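You operate a simulated robot arm through the tools that you are given. There is no shell and no other tool. Be economical: measure what you need, move in short steps, check, and stop when the job is done.

You are at the controls of a simulated two-armed robot. One attempt, no reset.

JOB
Wipe up the spill on the grey bench top with the wipe and put it back.
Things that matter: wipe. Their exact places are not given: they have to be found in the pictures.

Only the result counts: the job must be done as asked and must still hold three seconds after the hand-in. Knocking over, shifting, dropping, spilling or breaking anything else fails it.

ROBOT AND FRAMES
Two 7-joint arms with three-finger grippers on one trunk, on a base that drives. Base frame: it is fixed to the floor where the robot stands at the start and does not move with it; the origin is under the middle of the robot, x ahead of it, y to its left, z up; the surface under the hand at the start is at about z = 850. Lengths are in mm, angles in rad, forces in N, time in s.
The left shoulder is at the start at [50, 154, 979], the right one opposite. With the tool pointing down near the work surface each hand reaches from about 100 to 620 mm from the robot's upright axis, wherever it stands, measured 20 degrees to its own side. Payload 2.69 kg a hand.
The tool frame of a hand sits at the grasp point between the pads (the TCP): z along the fingers, y along the line on which they close. The tips reach 29 mm beyond it. Largest opening 120 mm; the body of the gripper starts 78 mm behind the TCP.
Orientation is that of the tool frame in the base frame, as a unit quaternion [w, x, y, z]. With the fingers straight down and closing along the base's y, the tool's x points along the base's -x, its y along +y and its z along -z.

CONTROLS
- The arms move only by the tool drive_tool. It takes "left_increments", "right_increments" or both (then of equal length, played together; a hand with none holds still); each is a list of rows, each an object of numbers (a shift or turn left out is 0, a gripper value left out holds the last): "x", "y", "z": the shift along the tool's x, y, z in mm; "ax", "ay", "az": the turn, a rotation vector about the tool's x, y, z in rad; "claw": the gripper command, from -1 (shut) to 1 (fully open), values between in proportion. In form: [{"x": .., "y": .., "z": .., "ax": .., "ay": .., "az": .., "claw": ..}, ...]. A call has 1 to 20 rows; each row is the pose to reach, as a shift and turn from the pose commanded when the call began, along the tool's axes at that moment. Each row takes 0.2 s and may step no farther than 50 mm and 0.15 rad from the row before; otherwise, or with a gripper value out of range, the whole call is refused. Where a pose cannot be reached the arm comes as near as it can. A force on the tool above 40 N (or 10 N above the force at the start of the call, whichever is more), or a blocked arm, ends the call early, and 0.2 s more pass. The fingers move at their own pace and stop on an object; they squeeze with about 21 N. The grip force told is the motor's: it shows also when the fingers shut on nothing. Time passes only in rows, and 0.2 s behind the last, so rows that repeat a pose let the fingers close. It gives the time, the measured TCP pose, the force on the tool (base axes), the opening and the grip force at its end, in the units of the frame above (readings bear some noise), with the torque about the TCP (base axes, N m) and any sound that the robot's microphone picked up.
- Cameras (640 x 400 px; columns grow to the right, rows downward): "scene" is now at [170.3, -1.1, 1153.7]; the picture's right is [-0.10, -0.99, 0.00], its down [-0.20, 0.02, -0.98] and it looks along [0.97, -0.10, -0.20] (base axes); focal length 214 px, centre (320, 200). "left" rides on the left gripper at [63, 0, -104] in its tool frame; the picture's right is [0.00, 1.00, 0.00], its down [-0.83, 0.00, -0.56] and it looks along [-0.56, 0.00, 0.83] (tool axes); focal length 275 px, centre (320, 200). "right" rides on the right gripper at [63, 0, -104] in its tool frame; the picture's right is [0.00, 1.00, 0.00], its down [-0.83, 0.00, -0.56] and it looks along [-0.56, 0.00, 0.83] (tool axes); focal length 275 px, centre (320, 200).
- camera(camera): a new picture of that camera. No time passes.
- raise_lower(by): slides the trunk up (or, below 0, down) by that many mm; the arms and the scene camera ride with it, the base frame stays. It gives what a move gives, with no picture.
- roll_base(legs): drives the robot by 1 to 6 legs, each [ahead, left, turn to the left] in mm, mm and rad, along the robot's own axes; the way and the turn of a leg run together, so that a leg with both is an arc; at most 1500 mm and 3.142 rad a leg. The arms and the cameras ride along, it lands a little off, and it stops where it bumps. It gives what a move gives.
- pan_tilt(pan, tilt): turns the head with the scene camera to pan (to the left, within 1.396 rad either way) and tilt (down, from -0.506 to 1.204), counted from straight ahead of the robot. It gives what a move gives.
- measure_at(camera, pixels): there is no depth. For up to 12 entries [column, row, z] of the newest picture of that camera ("zoom" is the newest enlarged one), the place [x, y] in the base frame at which the ray of that pixel passes the height z, good to about 2 mm, but the place of the scene camera against the robot may be out by one fixed shift of up to 18 mm in any direction. No time passes.
- enlarge(camera, box): a new picture of the part [left, top, right, bottom] of that camera's present view, enlarged. No time passes.
- finish_job(): hands the job in; it is judged then, once.

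Go step by step. Measure first, check grasps and placings, and put right what went wrong. The budget is 80 turns and 78 pictures, counting those below and the enlarged ones. Unless the task says otherwise, let go and move clear before handing in, and close with one line.

The tools are called as name(argument=value, ...) on one line, values as JSON. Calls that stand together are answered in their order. drive_tool: Moves the arms, as the interface text tells. Its arguments: {"type":"object","properties":{"left_increments":{"type":"array","items":{"type":"object","properties":{"x":{"type":"number"},"y":{"type":"number"},"z":{"type":"number"},"ax":{"type":"number"},"ay":{"type":"number"},"az":{"type":"number"},"claw":{"type":"number"}}}},"right_increments":{"type":"array","items":{"type":"object","properties":{"x":{"type":"number"},"y":{"type":"number"},"z":{"type":"number"},"ax":{"type":"number"},"ay":{"type":"number"},"az":{"type":"number"},"claw":{"type":"number"}}}}},"required":[]} The other tools are called the same way: raise_lower (by) slides the trunk up or down; roll_base (legs) drives the base; pan_tilt (pan, tilt) turns the head that bears the scene camera; camera (camera) takes a picture; measure_at (camera, pixels) gives the place at which the rays of pixels pass given heights; enlarge (camera, box) takes an enlarged picture of a part of a camera's view; finish_job () hands the job in.

At the start:

```text
time: 0.0
left_position: [398.7, 244.9, 1072.4]
left_tcp_rot: [0.0, 0.0, 1.0, 0.0]
left_wrist_force: [-0.6, -0.2, 0.0]
left_ft_torque: [0.03, 0.02, 0.04]
left_grip_width: 120.1
left_finger_force: 0.1
right_position: [337.4, -66.6, 1100.4]
right_tcp_rot: [-0.001, 0.0, 1.0, 0.001]
right_wrist_force: [-0.1, -0.4, 0.1]
right_ft_torque: [-0.01, 0.0, -0.01]
right_grip_width: 120.0
right_finger_force: 0.0
trunk travel left (down, up): [-350.0, 88.0]
robot x, y, heading: [-1.5, 2.4, 0.004]
head pan, tilt: [-0.099, 0.204]
```

scene: 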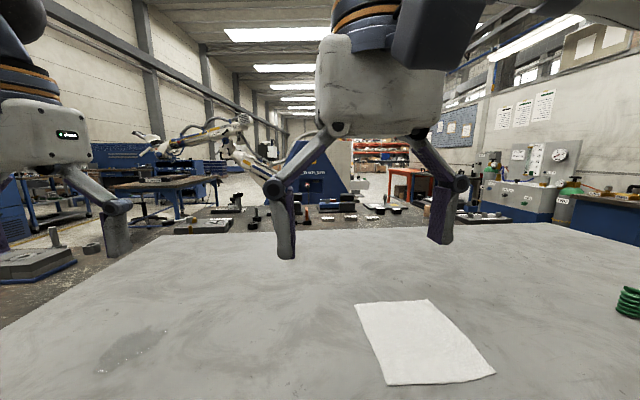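
right: 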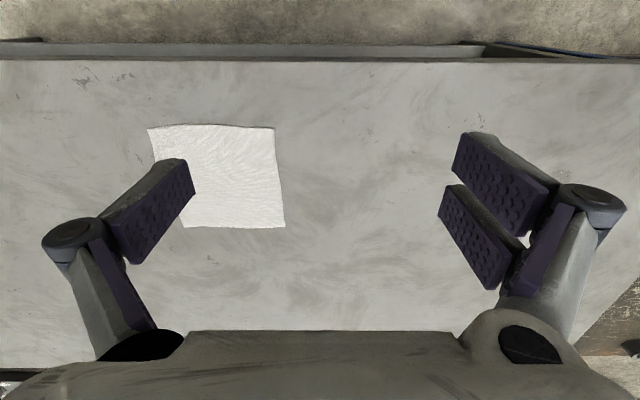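
left: 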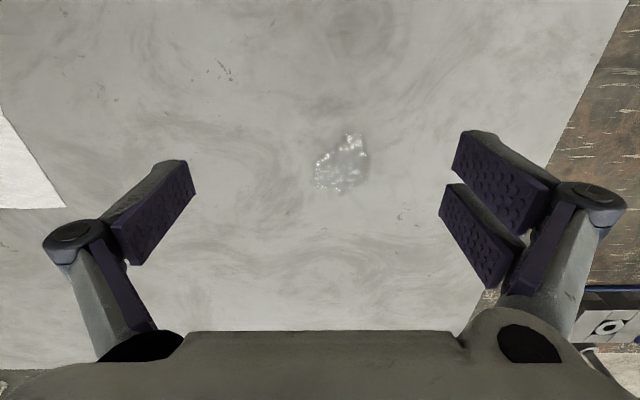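

The wipe is the white sheet in the right picture (corners about (148,128), (273,127), (285,228), (185,227)). The spill is the glossy patch in the left picture around (342,162). I'll measure both at bench height.

measure_at(camera="right", pixels=[[148, 128, 850], [273, 127, 850], [285, 228, 850], [185, 227, 850], [0, 60, 850], [0, 370, 850]])

measure_at(camera="left", pixels=[[342, 162, 850], [315, 165, 850], [370, 152, 850], [350, 133, 850], [340, 193, 850], [315, 190, 850], [0, 108, 850], [66, 207, 850], [0, 209, 850]])

enlarge(camera="left", box=[270, 100, 410, 220])

enlarge(camera="right", box=[120, 90, 320, 250])

enlarge(camera="scene", box=[330, 280, 530, 400])

```text
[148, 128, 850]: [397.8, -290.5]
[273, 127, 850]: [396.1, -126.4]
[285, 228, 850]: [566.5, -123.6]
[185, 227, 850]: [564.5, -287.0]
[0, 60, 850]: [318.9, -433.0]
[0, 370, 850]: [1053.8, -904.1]
```

```text
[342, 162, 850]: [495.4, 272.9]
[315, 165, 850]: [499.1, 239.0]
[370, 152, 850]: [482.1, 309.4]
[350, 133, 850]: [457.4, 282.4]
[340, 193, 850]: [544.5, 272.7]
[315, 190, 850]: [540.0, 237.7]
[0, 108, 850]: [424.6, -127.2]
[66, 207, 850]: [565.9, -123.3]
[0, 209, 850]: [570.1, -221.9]
```

```text
3.33 times, centred on (340, 160) of left
```

zoom: 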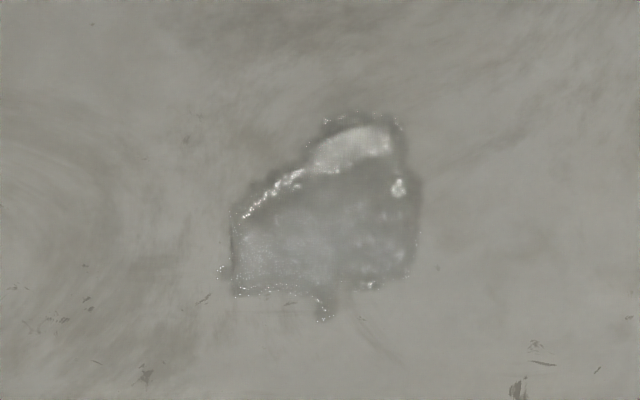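

```text
2.50 times, centred on (220, 170) of right
```

zoom: 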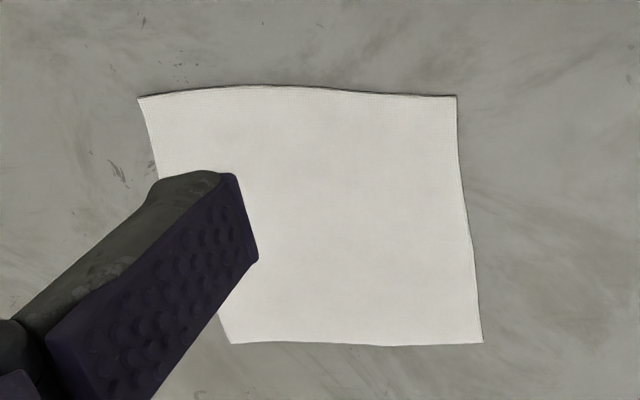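

```text
3.20 times, centred on (430, 340) of scene
```

zoom: 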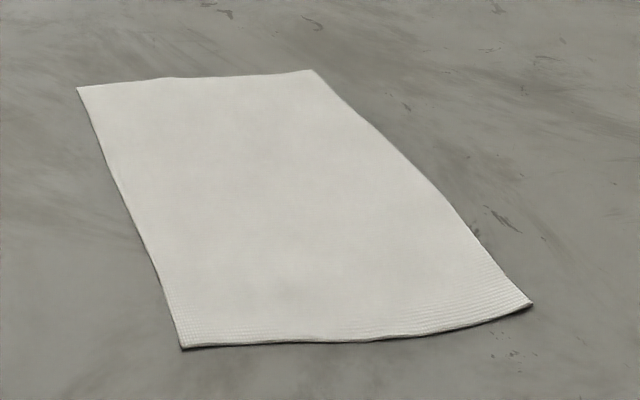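

The wipe is about 165 mm square, x 397–566, y −290…−124. The spill covers roughly x 455–550, y 230–310. I'll bring the right hand over the wipe for a closer look.

drive_tool(right_increments=[{"x": -17, "y": -23, "z": 25}, {"x": -34, "y": -46, "z": 50}, {"x": -50, "y": -70, "z": 75}, {"x": -67, "y": -93, "z": 100}, {"x": -83, "y": -117, "z": 125}, {"x": -100, "y": -140, "z": 150}, {"x": -100, "y": -140, "z": 150}])

camera(camera="right")

```text
time: 1.6
left_position: [399.5, 245.0, 1071.3]
left_tcp_rot: [0.0, 0.001, 1.0, 0.0]
left_wrist_force: [-0.3, 0.2, 0.3]
left_ft_torque: [0.01, 0.01, 0.0]
left_grip_width: 120.1
left_finger_force: 0.0
right_position: [435.3, -204.8, 948.7]
right_tcp_rot: [0.001, 0.0, 1.0, 0.001]
right_wrist_force: [-0.3, -0.3, 0.4]
right_ft_torque: [-0.02, 0.01, -0.02]
right_grip_width: 120.0
right_finger_force: 0.0
trunk travel left (down, up): [-350.0, 88.0]
robot x, y, heading: [-0.0, -0.5, -0.002]
head pan, tilt: [-0.099, 0.204]
```

```text
71 pictures are left
```

right: 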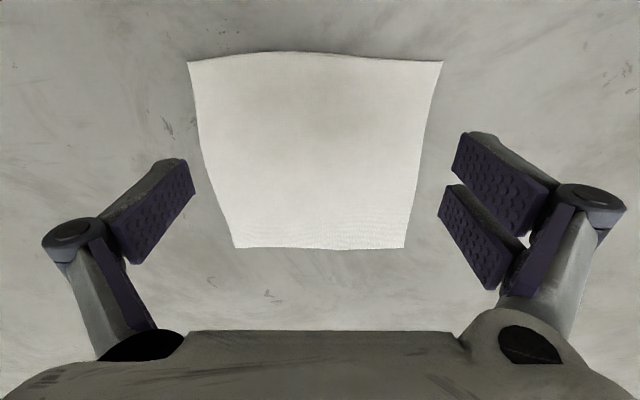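

The wipe looks like soft cloth with a wavy outline, and its centre is about (482,−207). I'll partly close the fingers above that point and then lower them carefully.

drive_tool(right_increments=[{"x": -20, "z": 0, "claw": -0.2}, {"x": -44, "z": 20, "claw": -0.2}, {"x": -44, "z": 40}, {"x": -44, "z": 55}, {"x": -44, "z": 55}])

camera(camera="right")

```text
time: 2.8
left_position: [398.4, 245.7, 1071.8]
left_tcp_rot: [0.0, 0.0, 1.0, 0.0]
left_wrist_force: [0.3, 0.5, -0.6]
left_ft_torque: [-0.02, 0.0, -0.02]
left_grip_width: 120.0
left_finger_force: 0.1
right_position: [480.6, -205.9, 895.4]
right_tcp_rot: [0.001, 0.0, 1.0, 0.0]
right_wrist_force: [-0.3, 0.9, -0.1]
right_ft_torque: [0.03, 0.02, -0.02]
right_grip_width: 47.8
right_finger_force: 0.2
trunk travel left (down, up): [-350.0, 88.0]
robot x, y, heading: [5.4, 0.1, 0.0]
head pan, tilt: [-0.099, 0.204]
```

```text
70 pictures are left
```

right: 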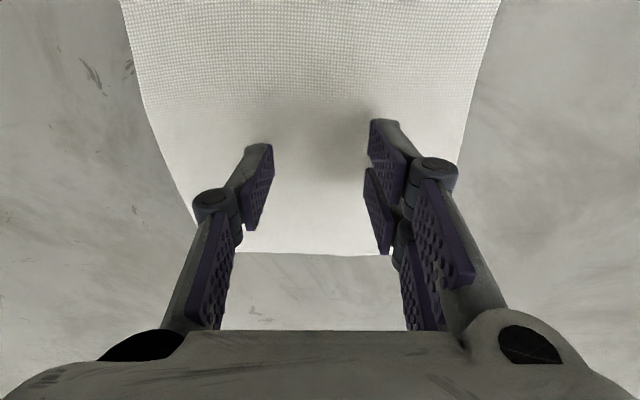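

The fingers hover above the middle of the wipe, with tips at about z 866. I'll lower in small steps until I feel contact.

drive_tool(right_increments=[{"z": 5}, {"z": 9}, {"z": 12}, {"z": 14}, {"z": 15}])

```text
time: 4.0
left_position: [400.1, 244.8, 1071.2]
left_tcp_rot: [0.0, 0.0, 1.0, 0.0]
left_wrist_force: [0.1, 0.4, 0.0]
left_ft_torque: [-0.01, 0.01, 0.0]
left_grip_width: 120.5
left_finger_force: 0.0
right_position: [481.3, -205.4, 878.9]
right_tcp_rot: [0.0, 0.0, 1.0, 0.0]
right_wrist_force: [0.1, -0.5, 0.9]
right_ft_torque: [0.03, -0.05, 0.01]
right_grip_width: 48.2
right_finger_force: 0.1
trunk travel left (down, up): [-350.0, 88.0]
robot x, y, heading: [1.4, -0.9, -0.001]
head pan, tilt: [-0.099, 0.204]
```

Tips are at about z 850 with almost no force yet. I'll go a little lower.

drive_tool(right_increments=[{"z": 1}, {"z": 2}, {"z": 3}, {"z": 3}])

camera(camera="right")

```text
time: 5.0
left_position: [398.1, 244.5, 1073.4]
left_tcp_rot: [0.001, 0.0, 1.0, -0.001]
left_wrist_force: [0.0, -1.2, 0.5]
left_ft_torque: [-0.01, -0.05, -0.01]
left_grip_width: 120.1
left_finger_force: 0.1
right_position: [482.4, -205.0, 878.5]
right_tcp_rot: [0.003, -0.001, 1.0, -0.001]
right_wrist_force: [0.8, -1.0, 22.0]
right_ft_torque: [0.25, -0.02, -0.02]
right_grip_width: 47.8
right_finger_force: 0.0
trunk travel left (down, up): [-350.0, 88.0]
robot x, y, heading: [-0.7, 2.0, -0.003]
head pan, tilt: [-0.099, 0.204]
```

```text
69 pictures are left
```

right: 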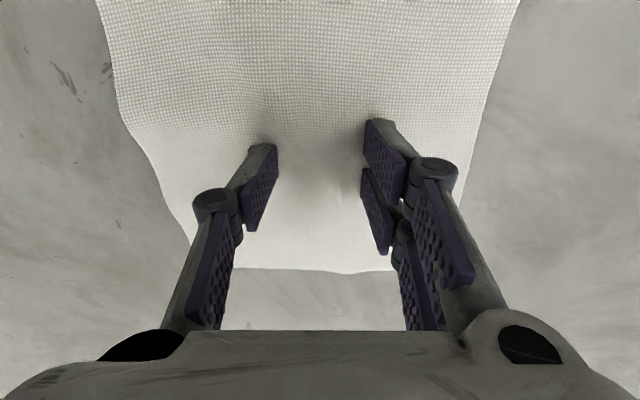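

There's contact with about 22 N, and the cloth dents under the tips. I'll close to pinch a fold, holding height.

drive_tool(right_increments=[{"claw": -0.5}, {"claw": -0.8}, {"claw": -1}, {"claw": -1}, {"claw": -1}, {"claw": -1}])

camera(camera="right")

```text
time: 6.4
left_position: [397.7, 246.3, 1072.4]
left_tcp_rot: [0.001, 0.0, 1.0, 0.0]
left_wrist_force: [-0.3, 0.4, 0.0]
left_ft_torque: [-0.01, -0.04, 0.01]
left_grip_width: 120.2
left_finger_force: 0.0
right_position: [481.7, -204.3, 878.1]
right_tcp_rot: [0.001, -0.001, 1.0, 0.001]
right_wrist_force: [-1.4, 0.6, 24.0]
right_ft_torque: [0.08, 0.16, -0.04]
right_grip_width: 3.2
right_finger_force: 20.0
trunk travel left (down, up): [-350.0, 88.0]
robot x, y, heading: [0.1, -1.0, 0.001]
head pan, tilt: [-0.099, 0.204]
```

```text
68 pictures are left
```

right: 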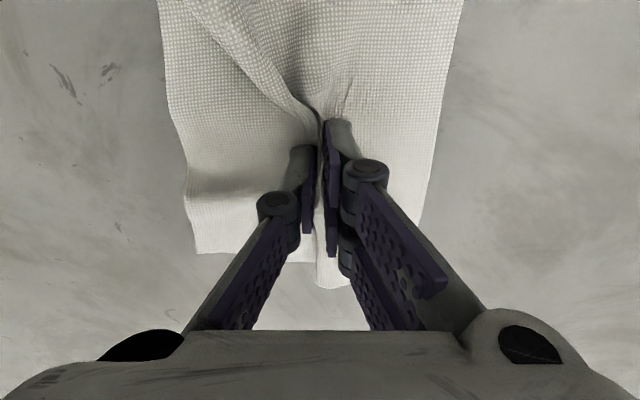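

The gripper holds a fold (opening 3.2 mm, grip force 20 N). I'll lift and check.

drive_tool(right_increments=[{"z": -15}, {"z": -35}, {"z": -60}, {"z": -90}, {"z": -120}, {"z": -120}])

camera(camera="right")

camera(camera="scene")

```text
time: 7.8
left_position: [399.0, 244.4, 1072.2]
left_tcp_rot: [-0.001, 0.0, 1.0, -0.001]
left_wrist_force: [0.5, 0.8, 0.6]
left_ft_torque: [0.04, 0.01, 0.0]
left_grip_width: 119.8
left_finger_force: 0.0
right_position: [479.9, -206.7, 997.3]
right_tcp_rot: [0.0, -0.001, 1.0, -0.001]
right_wrist_force: [0.3, 0.5, -0.7]
right_ft_torque: [0.0, 0.02, 0.0]
right_grip_width: 3.7
right_finger_force: 21.3
trunk travel left (down, up): [-350.0, 88.0]
robot x, y, heading: [-1.6, 1.6, -0.001]
head pan, tilt: [-0.099, 0.204]
```

```text
67 pictures are left
```

right: 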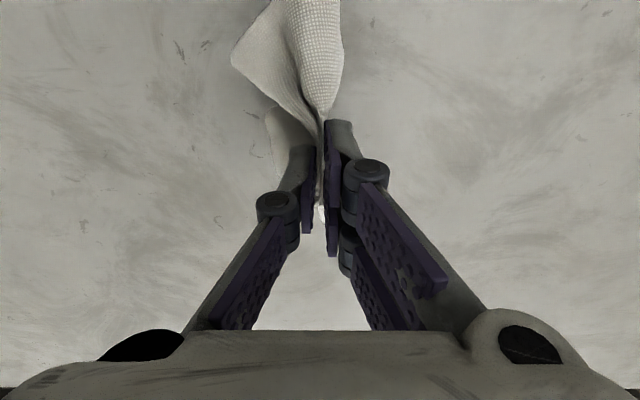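

```text
66 pictures are left
```

scene: 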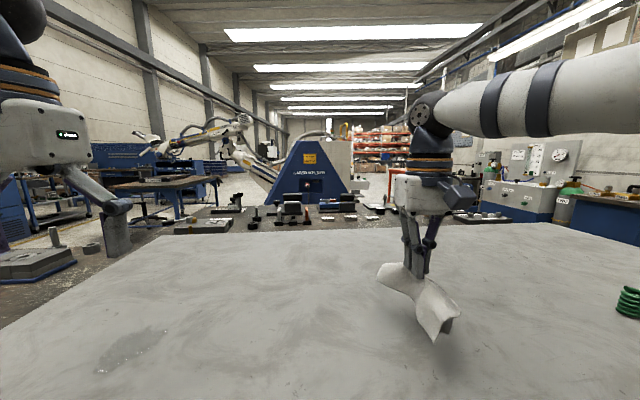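

The wipe is held well. The right arm can't cross far enough to reach the spill, so I'll need to drive the base left. First I'll look left for obstacles.

pan_tilt(pan=0.9, tilt=0.5)

camera(camera="scene")

```text
time: 9.1
left_position: [399.8, 245.7, 1072.2]
left_tcp_rot: [0.0, 0.0, 1.0, 0.0]
left_wrist_force: [-0.7, 0.2, -0.9]
left_ft_torque: [0.01, 0.0, 0.04]
left_grip_width: 119.9
left_finger_force: 0.1
right_position: [481.0, -204.8, 998.1]
right_tcp_rot: [-0.001, -0.001, 1.0, 0.0]
right_wrist_force: [0.3, -0.1, -0.3]
right_ft_torque: [0.0, -0.01, -0.02]
right_grip_width: 3.3
right_finger_force: 22.5
trunk travel left (down, up): [-350.0, 88.0]
robot x, y, heading: [2.9, -1.1, -0.002]
head pan, tilt: [0.901, 0.499]
```

```text
65 pictures are left
```

scene: 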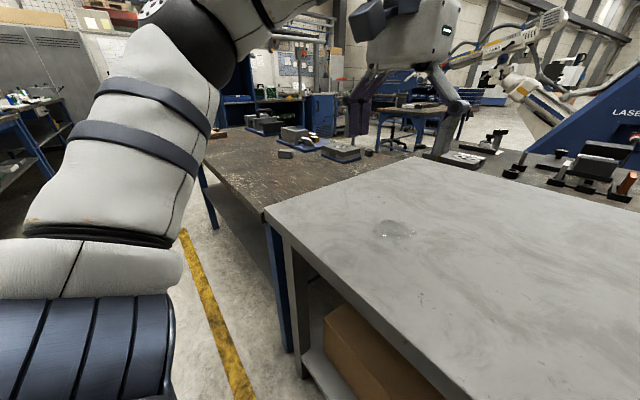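

measure_at(camera="scene", pixels=[[265, 213, 850], [205, 155, 850], [480, 398, 850], [395, 228, 850], [230, 330, 0], [340, 155, 850], [190, 240, 0]])

```text
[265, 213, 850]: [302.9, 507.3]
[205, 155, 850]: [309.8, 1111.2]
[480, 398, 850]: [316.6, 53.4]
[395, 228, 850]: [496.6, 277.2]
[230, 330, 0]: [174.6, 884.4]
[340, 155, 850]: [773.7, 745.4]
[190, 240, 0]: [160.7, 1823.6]
```

The bench fronts all lie along x≈305, so driving left is clear. The left hand passes well above everything. I'll roll left 300 mm.

roll_base(legs=[[0, 300, 0]])

pan_tilt(pan=0.0, tilt=0.6)

camera(camera="scene")

```text
time: 11.9
left_position: [400.3, 537.2, 1072.2]
left_tcp_rot: [0.0, 0.0, 1.0, 0.0]
left_wrist_force: [-0.2, 0.5, 0.6]
left_ft_torque: [-0.05, 0.03, 0.0]
left_grip_width: 120.1
left_finger_force: 0.1
right_position: [481.5, 86.8, 999.3]
right_tcp_rot: [-0.001, 0.001, 1.0, 0.001]
right_wrist_force: [-0.3, 0.1, 0.1]
right_ft_torque: [0.05, 0.02, -0.04]
right_grip_width: 2.6
right_finger_force: 19.0
trunk travel left (down, up): [-350.0, 88.0]
robot x, y, heading: [-1.6, 293.2, 0.002]
head pan, tilt: [0.901, 0.499]
```

```text
time: 13.1
left_position: [398.4, 536.0, 1071.4]
left_tcp_rot: [-0.001, 0.002, 1.0, 0.0]
left_wrist_force: [0.3, -0.4, 0.1]
left_ft_torque: [-0.01, -0.01, 0.03]
left_grip_width: 120.1
left_finger_force: 0.0
right_position: [480.6, 86.1, 996.7]
right_tcp_rot: [0.001, 0.0, 1.0, 0.0]
right_wrist_force: [-0.1, 0.6, 1.2]
right_ft_torque: [-0.06, -0.03, -0.02]
right_grip_width: 2.9
right_finger_force: 22.5
trunk travel left (down, up): [-350.0, 88.0]
robot x, y, heading: [0.0, 291.1, -0.002]
head pan, tilt: [0.0, 0.6]
```

```text
64 pictures are left
```

scene: 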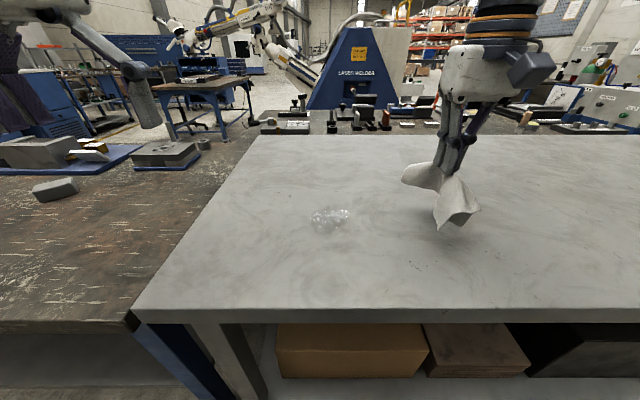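

The wipe still hangs from the gripper, and the spill is visible at about (330,220). I'll move over the spill at (500,272) and lower to just above it.

drive_tool(right_increments=[{"x": -4, "y": 40}, {"x": -8, "y": 80}, {"x": -12, "y": 120}, {"x": -16, "y": 160}, {"x": -19, "y": 185}, {"x": -19, "y": 185, "z": 30}, {"x": -19, "y": 185, "z": 60}, {"x": -19, "y": 185, "z": 85}, {"x": -19, "y": 185, "z": 105}, {"x": -19, "y": 185, "z": 105}])

camera(camera="right")

camera(camera="scene")

```text
time: 15.3
left_position: [400.2, 537.6, 1071.5]
left_tcp_rot: [0.0, 0.002, 1.0, 0.0]
left_wrist_force: [0.0, 0.0, -1.1]
left_ft_torque: [-0.01, 0.01, 0.0]
left_grip_width: 120.0
left_finger_force: 0.1
right_position: [499.9, 272.1, 891.9]
right_tcp_rot: [0.0, 0.001, 1.0, 0.0]
right_wrist_force: [0.2, -0.2, 0.8]
right_ft_torque: [0.0, 0.01, 0.01]
right_grip_width: 3.3
right_finger_force: 22.7
trunk travel left (down, up): [-350.0, 88.0]
robot x, y, heading: [-1.0, 291.2, -0.002]
head pan, tilt: [0.0, 0.6]
```

```text
63 pictures are left
```

right: 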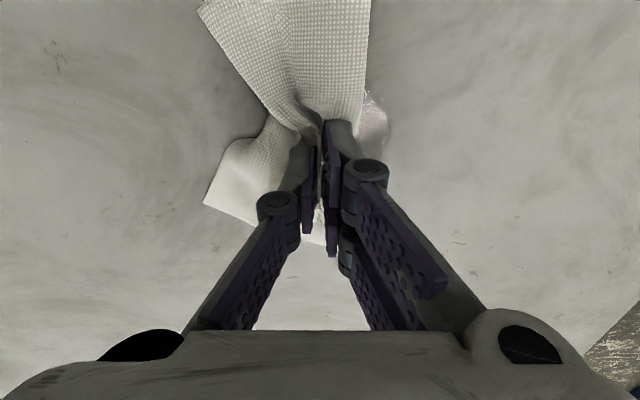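

```text
62 pictures are left
```

scene: 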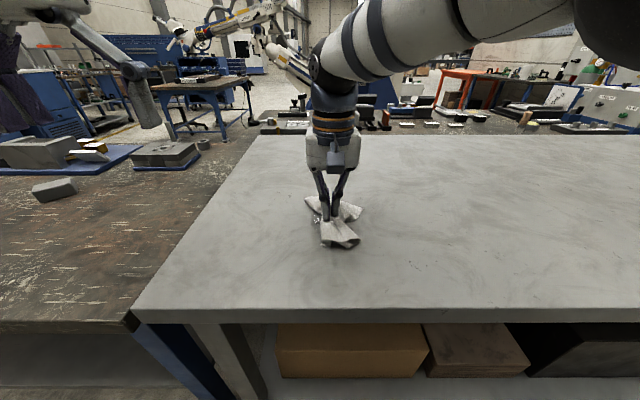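

The wipe is over the spill, and a glossy bit shows at right picture (372,120). I'll press lightly and make strokes across it.

drive_tool(right_increments=[{"z": 8}, {"z": 12}, {"z": 14}, {"z": 14, "y": 25}, {"z": 14, "y": 50}, {"z": 14, "y": 25}, {"z": 14, "y": 0}, {"z": 14, "y": -25}, {"z": 14, "y": -45}, {"z": 14, "y": -20}, {"z": 14, "y": 0}, {"z": 14, "y": 0}])

camera(camera="right")

```text
time: 17.9
left_position: [398.6, 536.1, 1072.9]
left_tcp_rot: [0.001, 0.001, 1.0, 0.0]
left_wrist_force: [-0.1, -0.7, 0.2]
left_ft_torque: [0.02, 0.02, 0.01]
left_grip_width: 120.1
left_finger_force: 0.1
right_position: [500.8, 271.0, 879.8]
right_tcp_rot: [0.001, 0.0, 1.0, 0.0]
right_wrist_force: [0.9, -4.0, 14.0]
right_ft_torque: [-0.11, -0.02, 0.04]
right_grip_width: 2.8
right_finger_force: 20.7
trunk travel left (down, up): [-350.0, 88.0]
robot x, y, heading: [0.9, 292.3, 0.002]
head pan, tilt: [0.0, 0.6]
```

```text
61 pictures are left
```

right: 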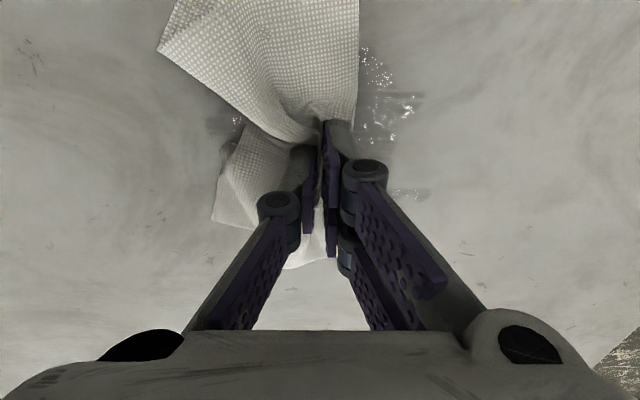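

About 14 N of pressure. Part of the spill remains at (380,70)–(400,130), with faint streaks at (405,193). I'll go on with strokes at other x offsets.

drive_tool(right_increments=[{"x": 20, "y": 0}, {"x": 20, "y": 30}, {"x": 20, "y": 60}, {"x": 20, "y": 25}, {"x": 20, "y": -20}, {"x": 20, "y": -50}, {"x": 45, "y": -50}, {"x": 45, "y": -15}, {"x": 45, "y": 25}, {"x": 45, "y": 60}, {"x": 45, "y": 20}, {"x": 45, "y": -20}, {"x": 20, "y": 0}, {"x": 0, "y": 0}, {"x": -20, "y": 0}])

drive_tool(right_increments=[{"y": 30}, {"y": 60}, {"y": 25}, {"y": -15}, {"y": -50}, {"x": -25, "y": -50}, {"x": -25, "y": -15}, {"x": -25, "y": 25}, {"x": -25, "y": 60}, {"x": -25, "y": 20}, {"x": -25, "y": -20}, {"x": 0, "y": -20}, {"x": 20, "y": 0}, {"x": 20, "y": 0}])

drive_tool(right_increments=[{"z": -30}, {"z": -70}, {"z": -110}, {"z": -110, "y": -40}, {"z": -110, "y": -80}, {"z": -110, "y": -120}, {"z": -110, "y": -150}, {"z": -110, "y": -150}])

camera(camera="scene")

camera(camera="right")

```text
time: 21.1
left_position: [399.1, 537.0, 1073.5]
left_tcp_rot: [0.001, 0.003, 1.0, 0.0]
left_wrist_force: [-0.4, 0.0, 0.2]
left_ft_torque: [0.02, -0.02, 0.01]
left_grip_width: 120.0
left_finger_force: 0.1
right_position: [520.5, 273.5, 879.5]
right_tcp_rot: [0.002, 0.001, 1.0, 0.0]
right_wrist_force: [-4.4, 1.5, 18.5]
right_ft_torque: [-0.05, 0.07, -0.03]
right_grip_width: 2.7
right_finger_force: 21.4
trunk travel left (down, up): [-350.0, 88.0]
robot x, y, heading: [2.1, 288.4, -0.004]
head pan, tilt: [0.0, 0.6]
```

```text
time: 24.1
left_position: [400.3, 535.6, 1072.5]
left_tcp_rot: [0.001, 0.001, 1.0, 0.001]
left_wrist_force: [0.6, 0.8, -0.1]
left_ft_torque: [0.01, 0.03, 0.01]
left_grip_width: 120.0
left_finger_force: 0.0
right_position: [499.6, 274.0, 879.0]
right_tcp_rot: [0.002, 0.002, 1.0, 0.0]
right_wrist_force: [3.5, -0.8, 15.5]
right_ft_torque: [-0.12, -0.15, 0.01]
right_grip_width: 2.8
right_finger_force: 20.2
right hand out of reach, approached as far as the arm can: row 9
trunk travel left (down, up): [-350.0, 88.0]
robot x, y, heading: [-3.9, 291.8, -0.004]
head pan, tilt: [0.0, 0.6]
```

```text
time: 25.9
left_position: [399.8, 536.9, 1072.1]
left_tcp_rot: [0.001, 0.003, 1.0, -0.001]
left_wrist_force: [0.5, 0.0, 1.2]
left_ft_torque: [0.0, 0.0, 0.0]
left_grip_width: 119.9
left_finger_force: 0.1
right_position: [498.5, 119.4, 989.5]
right_tcp_rot: [0.0, 0.001, 1.0, 0.0]
right_wrist_force: [0.4, 1.3, -0.8]
right_ft_torque: [0.0, 0.01, 0.01]
right_grip_width: 3.4
right_finger_force: 21.5
trunk travel left (down, up): [-350.0, 88.0]
robot x, y, heading: [1.7, 292.7, -0.002]
head pan, tilt: [0.0, 0.6]
```

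```text
60 pictures are left
```

scene: 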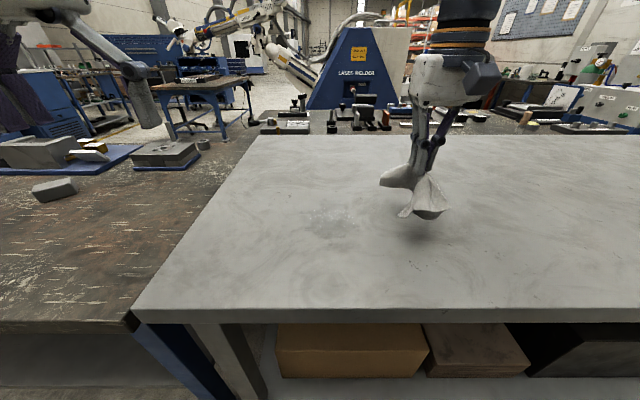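

```text
59 pictures are left
```

right: 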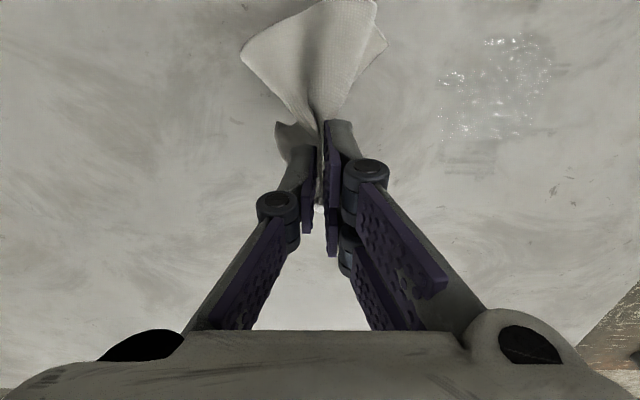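

The spill is thinner but still there, spread over right picture cols 440–560, rows 30–165. I'll measure what's left and look closely.

measure_at(camera="right", pixels=[[440, 75, 850], [560, 70, 850], [515, 35, 850], [470, 140, 850], [540, 115, 850], [470, 170, 850]])

enlarge(camera="right", box=[400, 0, 620, 200])

enlarge(camera="scene", box=[260, 170, 400, 270])

```text
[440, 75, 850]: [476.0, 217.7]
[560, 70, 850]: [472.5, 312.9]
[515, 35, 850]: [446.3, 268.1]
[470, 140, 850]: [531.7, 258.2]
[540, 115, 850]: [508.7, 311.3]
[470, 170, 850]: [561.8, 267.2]
```

```text
2.00 times, centred on (510, 100) of right
```

zoom: 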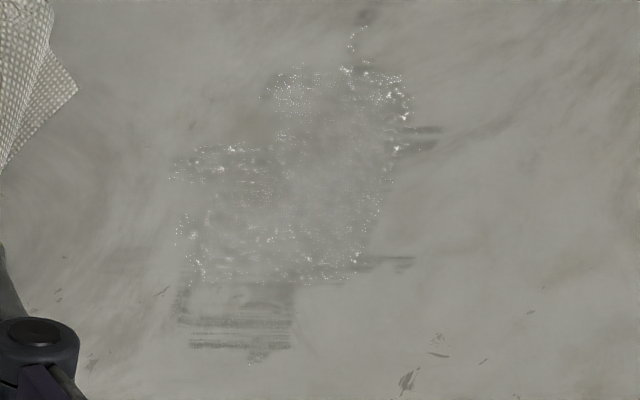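

```text
4.00 times, centred on (330, 220) of scene
```

zoom: 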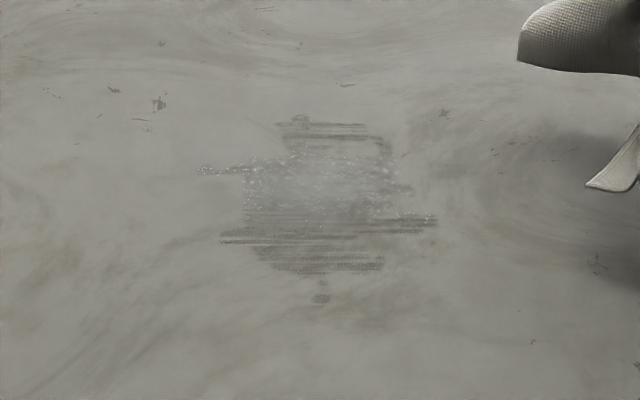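

It's now a thin film over about x 440–565, y 215–320. I'll shift the base left a little for reach, then make a denser, slower raster from the near side outward.

roll_base(legs=[[0, 80, 0]])

drive_tool(right_increments=[{"x": 30, "z": 20}, {"x": 62, "z": 40}, {"x": 62, "z": 75}, {"x": 62, "z": 100}, {"x": 62, "z": 100}])

```text
time: 27.2
left_position: [400.4, 618.6, 1072.2]
left_tcp_rot: [0.0, 0.002, 1.0, 0.0]
left_wrist_force: [0.7, 0.6, 0.1]
left_ft_torque: [-0.03, 0.0, 0.0]
left_grip_width: 120.0
left_finger_force: 0.1
right_position: [499.2, 199.9, 988.7]
right_tcp_rot: [-0.001, 0.001, 1.0, -0.001]
right_wrist_force: [1.0, 0.7, -0.4]
right_ft_torque: [0.01, -0.02, -0.02]
right_grip_width: 2.3
right_finger_force: 19.1
trunk travel left (down, up): [-350.0, 88.0]
robot x, y, heading: [2.5, 368.9, -0.001]
head pan, tilt: [0.0, 0.6]
```

```text
time: 28.4
left_position: [399.4, 615.8, 1071.6]
left_tcp_rot: [0.0, 0.001, 1.0, -0.001]
left_wrist_force: [0.2, 0.2, -0.4]
left_ft_torque: [0.01, 0.01, 0.0]
left_grip_width: 120.0
left_finger_force: 0.0
right_position: [436.3, 199.4, 888.0]
right_tcp_rot: [0.0, 0.002, 1.0, 0.0]
right_wrist_force: [0.4, 0.9, 0.2]
right_ft_torque: [-0.03, -0.01, 0.0]
right_grip_width: 3.7
right_finger_force: 23.2
trunk travel left (down, up): [-350.0, 88.0]
robot x, y, heading: [1.8, 372.0, -0.003]
head pan, tilt: [0.0, 0.6]
```

drive_tool(right_increments=[{"z": 6}, {"z": 10.5}, {"z": 10.5, "y": 35}, {"z": 10.5, "y": 70}, {"z": 10.5, "y": 105}, {"z": 10.5, "y": 135}, {"z": 10.5, "x": -14, "y": 135}, {"z": 10.5, "x": -14, "y": 100}, {"z": 10.5, "x": -14, "y": 65}, {"z": 10.5, "x": -14, "y": 30}, {"z": 10.5, "x": -14, "y": 0}, {"z": 10.5, "x": -28, "y": 0}, {"z": 10.5, "x": -28, "y": 35}, {"z": 10.5, "x": -28, "y": 70}, {"z": 10.5, "x": -28, "y": 105}, {"z": 10.5, "x": -28, "y": 135}, {"z": 10.5, "x": -42, "y": 135}])

drive_tool(right_increments=[{"y": -35}, {"y": -70}, {"y": -105}, {"y": -135}, {"x": -14, "y": -135}, {"x": -14, "y": -100}, {"x": -14, "y": -65}, {"x": -14, "y": -30}, {"x": -14, "y": 0}, {"x": -28, "y": 0}, {"x": -28, "y": -35}, {"x": -28, "y": -70}, {"x": -28, "y": -105}, {"x": -28, "y": -135}, {"x": -42, "y": -135}, {"x": -42, "y": -100}, {"x": -42, "y": -65}, {"x": -42, "y": -30}, {"x": -42, "y": 0}])

drive_tool(right_increments=[{"x": -14, "y": 0}, {"x": -14, "y": -35}, {"x": -14, "y": -70}, {"x": -14, "y": -105}, {"x": -14, "y": -135}, {"x": -28, "y": -135}, {"x": -28, "y": -100}, {"x": -28, "y": -65}, {"x": -28, "y": -30}, {"x": -28, "y": 0}, {"x": -40, "y": 0}, {"x": -40, "y": -35}, {"x": -40, "y": -70}, {"x": -40, "y": -105}, {"x": -40, "y": -135}])

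drive_tool(right_increments=[{"z": -30}, {"z": -70}, {"z": -110}, {"z": -110, "y": -40}, {"z": -110, "y": -80}, {"z": -110, "y": -80}])

camera(camera="right")

enlarge(camera="scene", box=[220, 150, 460, 300])

```text
time: 31.1
left_position: [399.4, 617.3, 1072.3]
left_tcp_rot: [0.001, 0.003, 1.0, 0.001]
left_wrist_force: [0.8, 0.1, 0.0]
left_ft_torque: [-0.02, 0.01, -0.02]
left_grip_width: 119.9
left_finger_force: 0.1
right_position: [466.0, 213.5, 878.5]
right_tcp_rot: [0.003, 0.003, 1.0, -0.003]
right_wrist_force: [-3.1, -0.4, 18.5]
right_ft_torque: [-0.02, 0.0, 0.02]
right_grip_width: 2.9
right_finger_force: 21.2
trunk travel left (down, up): [-350.0, 88.0]
robot x, y, heading: [0.6, 369.6, -0.005]
head pan, tilt: [0.0, 0.6]
stopped in row 13 (right hand): the force on the tool passed its limit at 41 N (the readings are from after the stop); the commanded pose is now the measured one
```

```text
time: 35.1
left_position: [398.5, 616.1, 1072.6]
left_tcp_rot: [0.0, 0.003, 1.0, 0.0]
left_wrist_force: [0.2, -0.4, -0.3]
left_ft_torque: [0.0, 0.0, -0.02]
left_grip_width: 120.1
left_finger_force: 0.1
right_position: [504.9, 212.4, 878.7]
right_tcp_rot: [0.002, 0.003, 1.0, -0.003]
right_wrist_force: [-0.3, -8.8, 33.0]
right_ft_torque: [-0.33, -0.09, -0.03]
right_grip_width: 3.1
right_finger_force: 20.8
trunk travel left (down, up): [-350.0, 88.0]
robot x, y, heading: [-1.6, 373.7, -0.002]
head pan, tilt: [0.0, 0.6]
```

```text
time: 38.4
left_position: [401.1, 617.0, 1071.7]
left_tcp_rot: [0.0, 0.002, 1.0, 0.0]
left_wrist_force: [0.4, 0.0, -0.1]
left_ft_torque: [0.02, 0.01, 0.01]
left_grip_width: 120.2
left_finger_force: 0.1
right_position: [548.3, 75.4, 879.3]
right_tcp_rot: [0.001, 0.003, 1.0, -0.003]
right_wrist_force: [-0.2, 1.2, 4.9]
right_ft_torque: [0.05, -0.03, -0.01]
right_grip_width: 2.9
right_finger_force: 20.7
trunk travel left (down, up): [-350.0, 88.0]
robot x, y, heading: [2.3, 373.4, -0.005]
head pan, tilt: [0.0, 0.6]
```

```text
time: 39.8
left_position: [400.5, 616.7, 1071.7]
left_tcp_rot: [0.0, 0.003, 1.0, 0.0]
left_wrist_force: [0.3, -0.3, -0.7]
left_ft_torque: [-0.02, 0.0, 0.01]
left_grip_width: 120.1
left_finger_force: 0.0
right_position: [540.7, -1.8, 987.4]
right_tcp_rot: [0.001, 0.003, 1.0, -0.003]
right_wrist_force: [0.0, 0.7, -1.3]
right_ft_torque: [0.0, -0.01, 0.01]
right_grip_width: 3.3
right_finger_force: 23.4
right hand out of reach, approached as far as the arm can: row 5, 6
trunk travel left (down, up): [-350.0, 88.0]
robot x, y, heading: [4.5, 372.9, -0.002]
head pan, tilt: [0.0, 0.6]
```

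```text
56 pictures are left
```

right: 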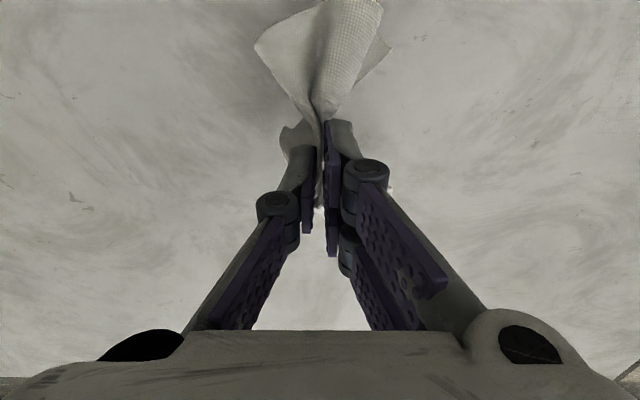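

```text
2.67 times, centred on (340, 225) of scene
```

zoom: 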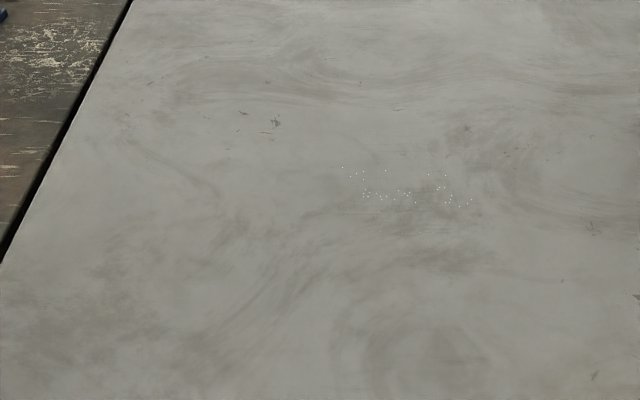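

Nearly clean. Only small specks remain at enlarged (340–470, 165–205). I'll measure those.

measure_at(camera="zoom", pixels=[[342, 167, 850], [365, 195, 850], [415, 203, 850], [472, 202, 850], [430, 175, 850], [440, 188, 850]])

enlarge(camera="scene", box=[325, 195, 415, 250])

```text
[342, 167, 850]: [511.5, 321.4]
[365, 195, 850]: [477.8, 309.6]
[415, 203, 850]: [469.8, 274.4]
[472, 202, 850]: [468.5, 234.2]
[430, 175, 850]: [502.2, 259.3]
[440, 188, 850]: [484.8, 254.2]
```

```text
7.11 times, centred on (370, 222) of scene
```

zoom: 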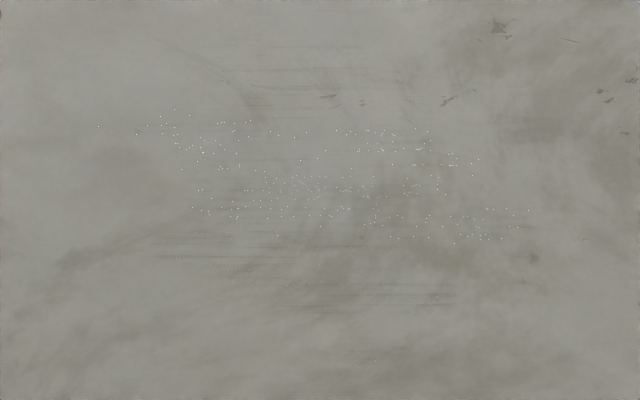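

A very thin residue remains. One more raster pass, starting by going back to the near-right corner.

drive_tool(right_increments=[{"x": 20, "y": 40}, {"x": 40, "y": 80}, {"x": 60, "y": 120}, {"x": 80, "y": 160}, {"x": 98, "y": 200}, {"x": 98, "y": 200, "z": 40}, {"x": 98, "y": 200, "z": 80}, {"x": 98, "y": 200, "z": 98}, {"x": 98, "y": 200, "z": 98}])

```text
time: 41.9
left_position: [398.7, 617.1, 1071.6]
left_tcp_rot: [0.001, 0.002, 1.0, 0.001]
left_wrist_force: [-0.4, 0.7, 0.8]
left_ft_torque: [0.0, 0.01, -0.02]
left_grip_width: 120.1
left_finger_force: 0.1
right_position: [481.8, 190.5, 880.0]
right_tcp_rot: [0.009, 0.004, 1.0, -0.004]
right_wrist_force: [-1.2, 1.6, 24.4]
right_ft_torque: [0.03, 0.21, -0.01]
right_grip_width: 2.9
right_finger_force: 20.3
right hand out of reach, approached as far as the arm can: row 4, 5, 6, 7, 8, 9
trunk travel left (down, up): [-350.0, 88.0]
robot x, y, heading: [-0.4, 377.1, -0.002]
head pan, tilt: [0.0, 0.6]
stopped in row 9 (right hand): the force on the tool passed its limit at 42 N (the readings are from after the stop); the commanded pose is now the measured one
```

The arm ran short of the target (481.8, 190.5), pressed at 24 N. I'll lift, then see whether it can get to x≈445.

drive_tool(right_increments=[{"z": -20}, {"z": -50}, {"z": -50, "x": 20}, {"z": -50, "x": 40}, {"z": -50, "x": 40}])

camera(camera="scene")

```text
time: 43.1
left_position: [401.4, 617.0, 1072.0]
left_tcp_rot: [0.0, 0.003, 1.0, 0.0]
left_wrist_force: [0.4, 0.9, 0.2]
left_ft_torque: [-0.03, -0.02, 0.02]
left_grip_width: 120.1
left_finger_force: 0.0
right_position: [490.4, 180.6, 922.8]
right_tcp_rot: [0.006, 0.003, 1.0, -0.004]
right_wrist_force: [-0.2, -0.1, -0.3]
right_ft_torque: [0.03, 0.0, -0.02]
right_grip_width: 2.4
right_finger_force: 19.5
right hand out of reach, approached as far as the arm can: row 1, 2, 3, 4, 5
trunk travel left (down, up): [-350.0, 88.0]
robot x, y, heading: [0.9, 370.8, -0.002]
head pan, tilt: [0.0, 0.6]
```

```text
53 pictures are left
```

scene: 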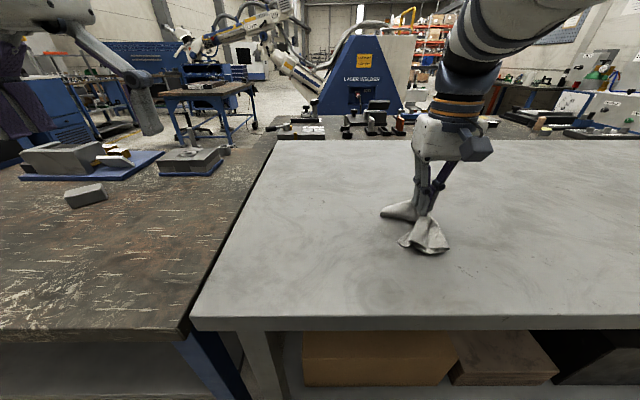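

The arm seems to be near a joint limit. I'll raise it and move it inward (+y) to unwind.

drive_tool(right_increments=[{"z": -25, "y": 20}, {"z": -50, "y": 40}, {"z": -75, "y": 60}, {"z": -75, "y": 90}, {"z": -75, "y": 120}, {"z": -75, "y": 120, "x": 30}, {"z": -75, "y": 120, "x": 60}, {"z": -75, "y": 120, "x": 60}])

```text
time: 44.9
left_position: [400.7, 616.5, 1071.4]
left_tcp_rot: [0.0, 0.003, 1.0, 0.0]
left_wrist_force: [-0.2, -1.0, -0.1]
left_ft_torque: [-0.01, 0.01, 0.0]
left_grip_width: 119.9
left_finger_force: 0.0
right_position: [494.8, 313.9, 1001.2]
right_tcp_rot: [0.005, 0.004, 1.0, -0.003]
right_wrist_force: [-0.4, -0.5, 0.2]
right_ft_torque: [-0.04, 0.02, 0.01]
right_grip_width: 2.6
right_finger_force: 21.1
right hand out of reach, approached as far as the arm can: row 1, 2, 3, 4, 5, 6, 7, 8
trunk travel left (down, up): [-350.0, 88.0]
robot x, y, heading: [1.9, 373.3, -0.003]
head pan, tilt: [0.0, 0.6]
```

drive_tool(right_increments=[{"z": -40}, {"z": -80}, {"z": -110}, {"z": -110, "x": 40}, {"z": -110, "x": 80}, {"z": -110, "x": 120}, {"z": -110, "x": 120}, {"z": -110, "x": 120}])

camera(camera="scene")

```text
time: 46.7
left_position: [401.4, 616.6, 1072.0]
left_tcp_rot: [0.0, 0.002, 1.0, 0.0]
left_wrist_force: [-0.2, -0.6, -0.1]
left_ft_torque: [0.02, 0.01, -0.01]
left_grip_width: 119.9
left_finger_force: 0.1
right_position: [453.4, 318.4, 1110.5]
right_tcp_rot: [0.008, 0.003, 1.0, -0.003]
right_wrist_force: [-0.4, 0.7, 0.1]
right_ft_torque: [-0.03, -0.02, 0.01]
right_grip_width: 3.5
right_finger_force: 23.4
right hand out of reach, approached as far as the arm can: row 2, 3, 5, 6, 7, 8
trunk travel left (down, up): [-350.0, 88.0]
robot x, y, heading: [1.1, 374.4, -0.005]
head pan, tilt: [0.0, 0.6]
```

```text
52 pictures are left
```

scene: 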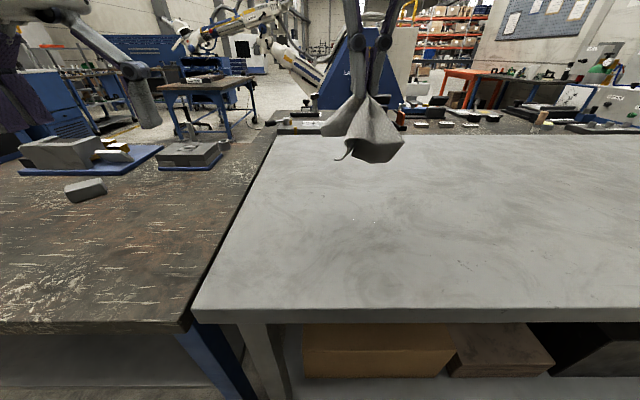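

drive_tool(right_increments=[{"y": -30, "az": 0.12}, {"y": -60, "az": 0.24}, {"y": -60, "az": 0.36}, {"x": 30, "y": -60, "az": 0.36}, {"x": 60, "y": -60, "az": 0.36}, {"x": 100, "y": -60, "az": 0.36}, {"x": 100, "y": -60, "az": 0.36}])

```text
time: 48.3
left_position: [400.0, 615.7, 1072.1]
left_tcp_rot: [0.0, 0.003, 1.0, 0.0]
left_wrist_force: [-0.2, 0.3, 0.5]
left_ft_torque: [0.02, 0.02, 0.0]
left_grip_width: 120.2
left_finger_force: 0.0
right_position: [350.9, 256.4, 1112.0]
right_tcp_rot: [0.007, 0.183, 0.983, -0.001]
right_wrist_force: [0.2, 0.0, -0.2]
right_ft_torque: [0.04, 0.03, -0.02]
right_grip_width: 3.6
right_finger_force: 22.7
trunk travel left (down, up): [-350.0, 88.0]
robot x, y, heading: [-1.2, 372.1, -0.004]
head pan, tilt: [0.0, 0.6]
```

Unstuck. I'll turn the yaw back here and check.

drive_tool(right_increments=[{"az": -0.12}, {"az": -0.24}, {"az": -0.36}, {"az": -0.36}])

```text
time: 49.3
left_position: [400.7, 616.9, 1071.3]
left_tcp_rot: [0.0, 0.003, 1.0, 0.0]
left_wrist_force: [0.4, 0.6, -0.6]
left_ft_torque: [0.02, -0.02, 0.03]
left_grip_width: 120.2
left_finger_force: 0.1
right_position: [351.3, 255.5, 1111.2]
right_tcp_rot: [0.006, 0.003, 1.0, -0.003]
right_wrist_force: [-0.4, 0.4, -0.8]
right_ft_torque: [-0.03, -0.02, -0.01]
right_grip_width: 3.1
right_finger_force: 20.8
trunk travel left (down, up): [-350.0, 88.0]
robot x, y, heading: [2.2, 374.6, -0.005]
head pan, tilt: [0.0, 0.6]
```

Back to normal. I'll go to (447,207) and down to just above contact.

drive_tool(right_increments=[{"x": -20, "y": -10, "z": 40}, {"x": -40, "y": -20, "z": 80}, {"x": -60, "y": -30, "z": 120}, {"x": -80, "y": -40, "z": 160}, {"x": -96, "y": -50, "z": 195}, {"x": -96, "y": -50, "z": 220}, {"x": -96, "y": -50, "z": 220}])

camera(camera="right")

```text
time: 50.9
left_position: [401.2, 615.9, 1071.5]
left_tcp_rot: [0.0, 0.002, 1.0, 0.0]
left_wrist_force: [-0.3, -0.5, 0.7]
left_ft_torque: [0.0, 0.02, -0.03]
left_grip_width: 119.8
left_finger_force: 0.1
right_position: [449.4, 202.9, 894.3]
right_tcp_rot: [0.006, 0.004, 1.0, -0.004]
right_wrist_force: [-0.3, 0.9, 0.1]
right_ft_torque: [0.01, 0.0, 0.01]
right_grip_width: 3.1
right_finger_force: 20.0
trunk travel left (down, up): [-350.0, 88.0]
robot x, y, heading: [1.4, 375.1, -0.004]
head pan, tilt: [0.0, 0.6]
```

```text
51 pictures are left
```

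right: 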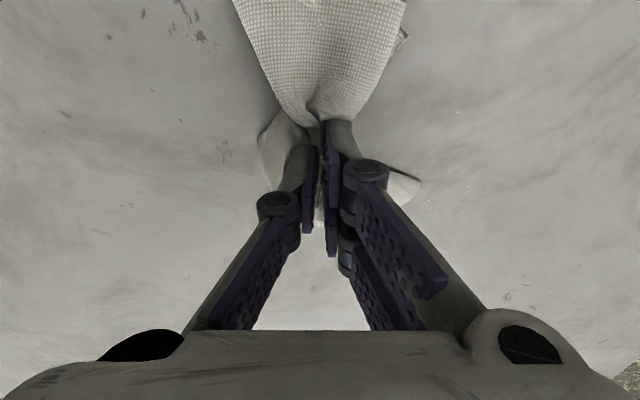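

Bench nearly clean. I'll do the second raster with the pressure a little lighter.

drive_tool(right_increments=[{"z": 10}, {"z": 14.5}, {"z": 14.5, "y": 35}, {"z": 14.5, "y": 70}, {"z": 14.5, "y": 105}, {"z": 14.5, "y": 130}, {"z": 14.5, "x": -14, "y": 130}, {"z": 14.5, "x": -14, "y": 100}, {"z": 14.5, "x": -14, "y": 65}, {"z": 14.5, "x": -14, "y": 30}, {"z": 14.5, "x": -14, "y": 0}, {"z": 14.5, "x": -28, "y": 0}, {"z": 14.5, "x": -28, "y": 35}, {"z": 14.5, "x": -28, "y": 70}, {"z": 14.5, "x": -28, "y": 105}, {"z": 14.5, "x": -28, "y": 130}])

```text
time: 54.3
left_position: [400.2, 615.3, 1072.6]
left_tcp_rot: [0.001, 0.003, 1.0, 0.0]
left_wrist_force: [-0.1, 0.1, -0.4]
left_ft_torque: [0.01, -0.02, 0.0]
left_grip_width: 120.2
left_finger_force: 0.0
right_position: [476.1, 333.1, 879.9]
right_tcp_rot: [0.006, 0.003, 1.0, -0.002]
right_wrist_force: [0.3, -1.7, 10.4]
right_ft_torque: [-0.1, -0.01, 0.01]
right_grip_width: 2.9
right_finger_force: 19.2
trunk travel left (down, up): [-350.0, 88.0]
robot x, y, heading: [0.8, 370.6, -0.01]
head pan, tilt: [0.0, 0.6]
```

drive_tool(right_increments=[{"x": -14, "y": 0, "z": 0.5}, {"x": -14, "y": -35, "z": 0.5}, {"x": -14, "y": -70, "z": 0.5}, {"x": -14, "y": -105, "z": 0.5}, {"x": -14, "y": -130, "z": 0.5}, {"x": -28, "y": -130, "z": 0.5}, {"x": -28, "y": -100, "z": 0.5}, {"x": -28, "y": -65, "z": 0.5}, {"x": -28, "y": -30, "z": 0.5}, {"x": -28, "y": 0, "z": 0.5}, {"x": -42, "y": 0, "z": 0.5}, {"x": -42, "y": -35, "z": 0.5}, {"x": -42, "y": -70, "z": 0.5}, {"x": -42, "y": -105, "z": 0.5}, {"x": -42, "y": -130, "z": 0.5}])

```text
time: 57.5
left_position: [400.0, 616.2, 1071.9]
left_tcp_rot: [-0.001, 0.003, 1.0, 0.001]
left_wrist_force: [-0.3, -1.3, -0.3]
left_ft_torque: [0.01, -0.04, -0.02]
left_grip_width: 120.2
left_finger_force: 0.0
right_position: [519.1, 202.0, 880.8]
right_tcp_rot: [0.005, 0.004, 1.0, -0.003]
right_wrist_force: [0.5, 0.4, 3.4]
right_ft_torque: [0.06, 0.03, 0.02]
right_grip_width: 2.1
right_finger_force: 19.5
trunk travel left (down, up): [-350.0, 88.0]
robot x, y, heading: [-0.5, 373.4, -0.006]
head pan, tilt: [0.0, 0.6]
```

drive_tool(right_increments=[{"x": -14, "y": 0, "z": 1}, {"x": -14, "y": 35, "z": 1}, {"x": -14, "y": 70, "z": 1}, {"x": -14, "y": 105, "z": 1}, {"x": -14, "y": 130, "z": 1}, {"x": -28, "y": 130, "z": 1}, {"x": -28, "y": 100, "z": 1}, {"x": -28, "y": 65, "z": 1}, {"x": -28, "y": 30, "z": 1}, {"x": -28, "y": 0, "z": 1}, {"x": -28, "y": 0, "z": -40}, {"x": -28, "y": 0, "z": -80}, {"x": -28, "y": -40, "z": -110}, {"x": 0, "y": -60, "z": -110}, {"x": 0, "y": -60, "z": -110}])

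camera(camera="right")

enlarge(camera="scene", box=[290, 170, 430, 260])

```text
time: 60.7
left_position: [401.6, 616.9, 1071.4]
left_tcp_rot: [-0.001, 0.003, 1.0, 0.0]
left_wrist_force: [0.3, -0.1, -0.2]
left_ft_torque: [0.02, 0.04, -0.02]
left_grip_width: 119.8
left_finger_force: 0.1
right_position: [517.7, 141.9, 989.6]
right_tcp_rot: [0.006, 0.003, 1.0, -0.003]
right_wrist_force: [-0.6, -0.3, 1.3]
right_ft_torque: [-0.05, 0.0, 0.04]
right_grip_width: 2.9
right_finger_force: 23.2
trunk travel left (down, up): [-350.0, 88.0]
robot x, y, heading: [1.1, 375.3, -0.009]
head pan, tilt: [0.0, 0.6]
```

```text
50 pictures are left
```

right: 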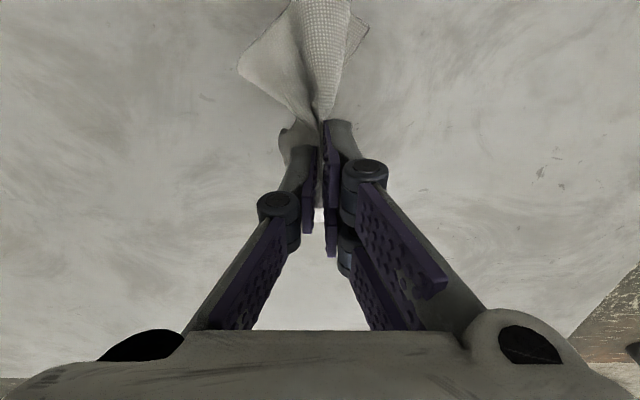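

```text
4.44 times, centred on (360, 215) of scene
```

zoom: 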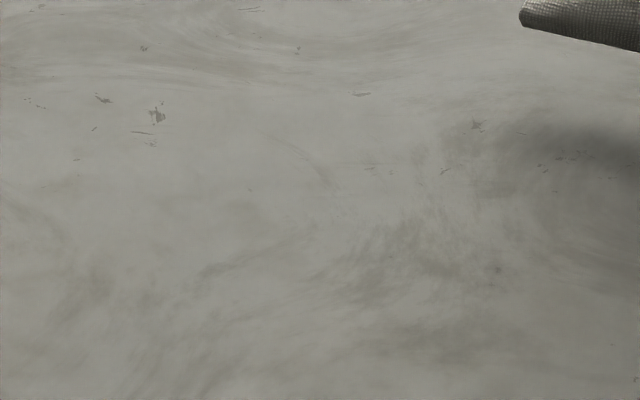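

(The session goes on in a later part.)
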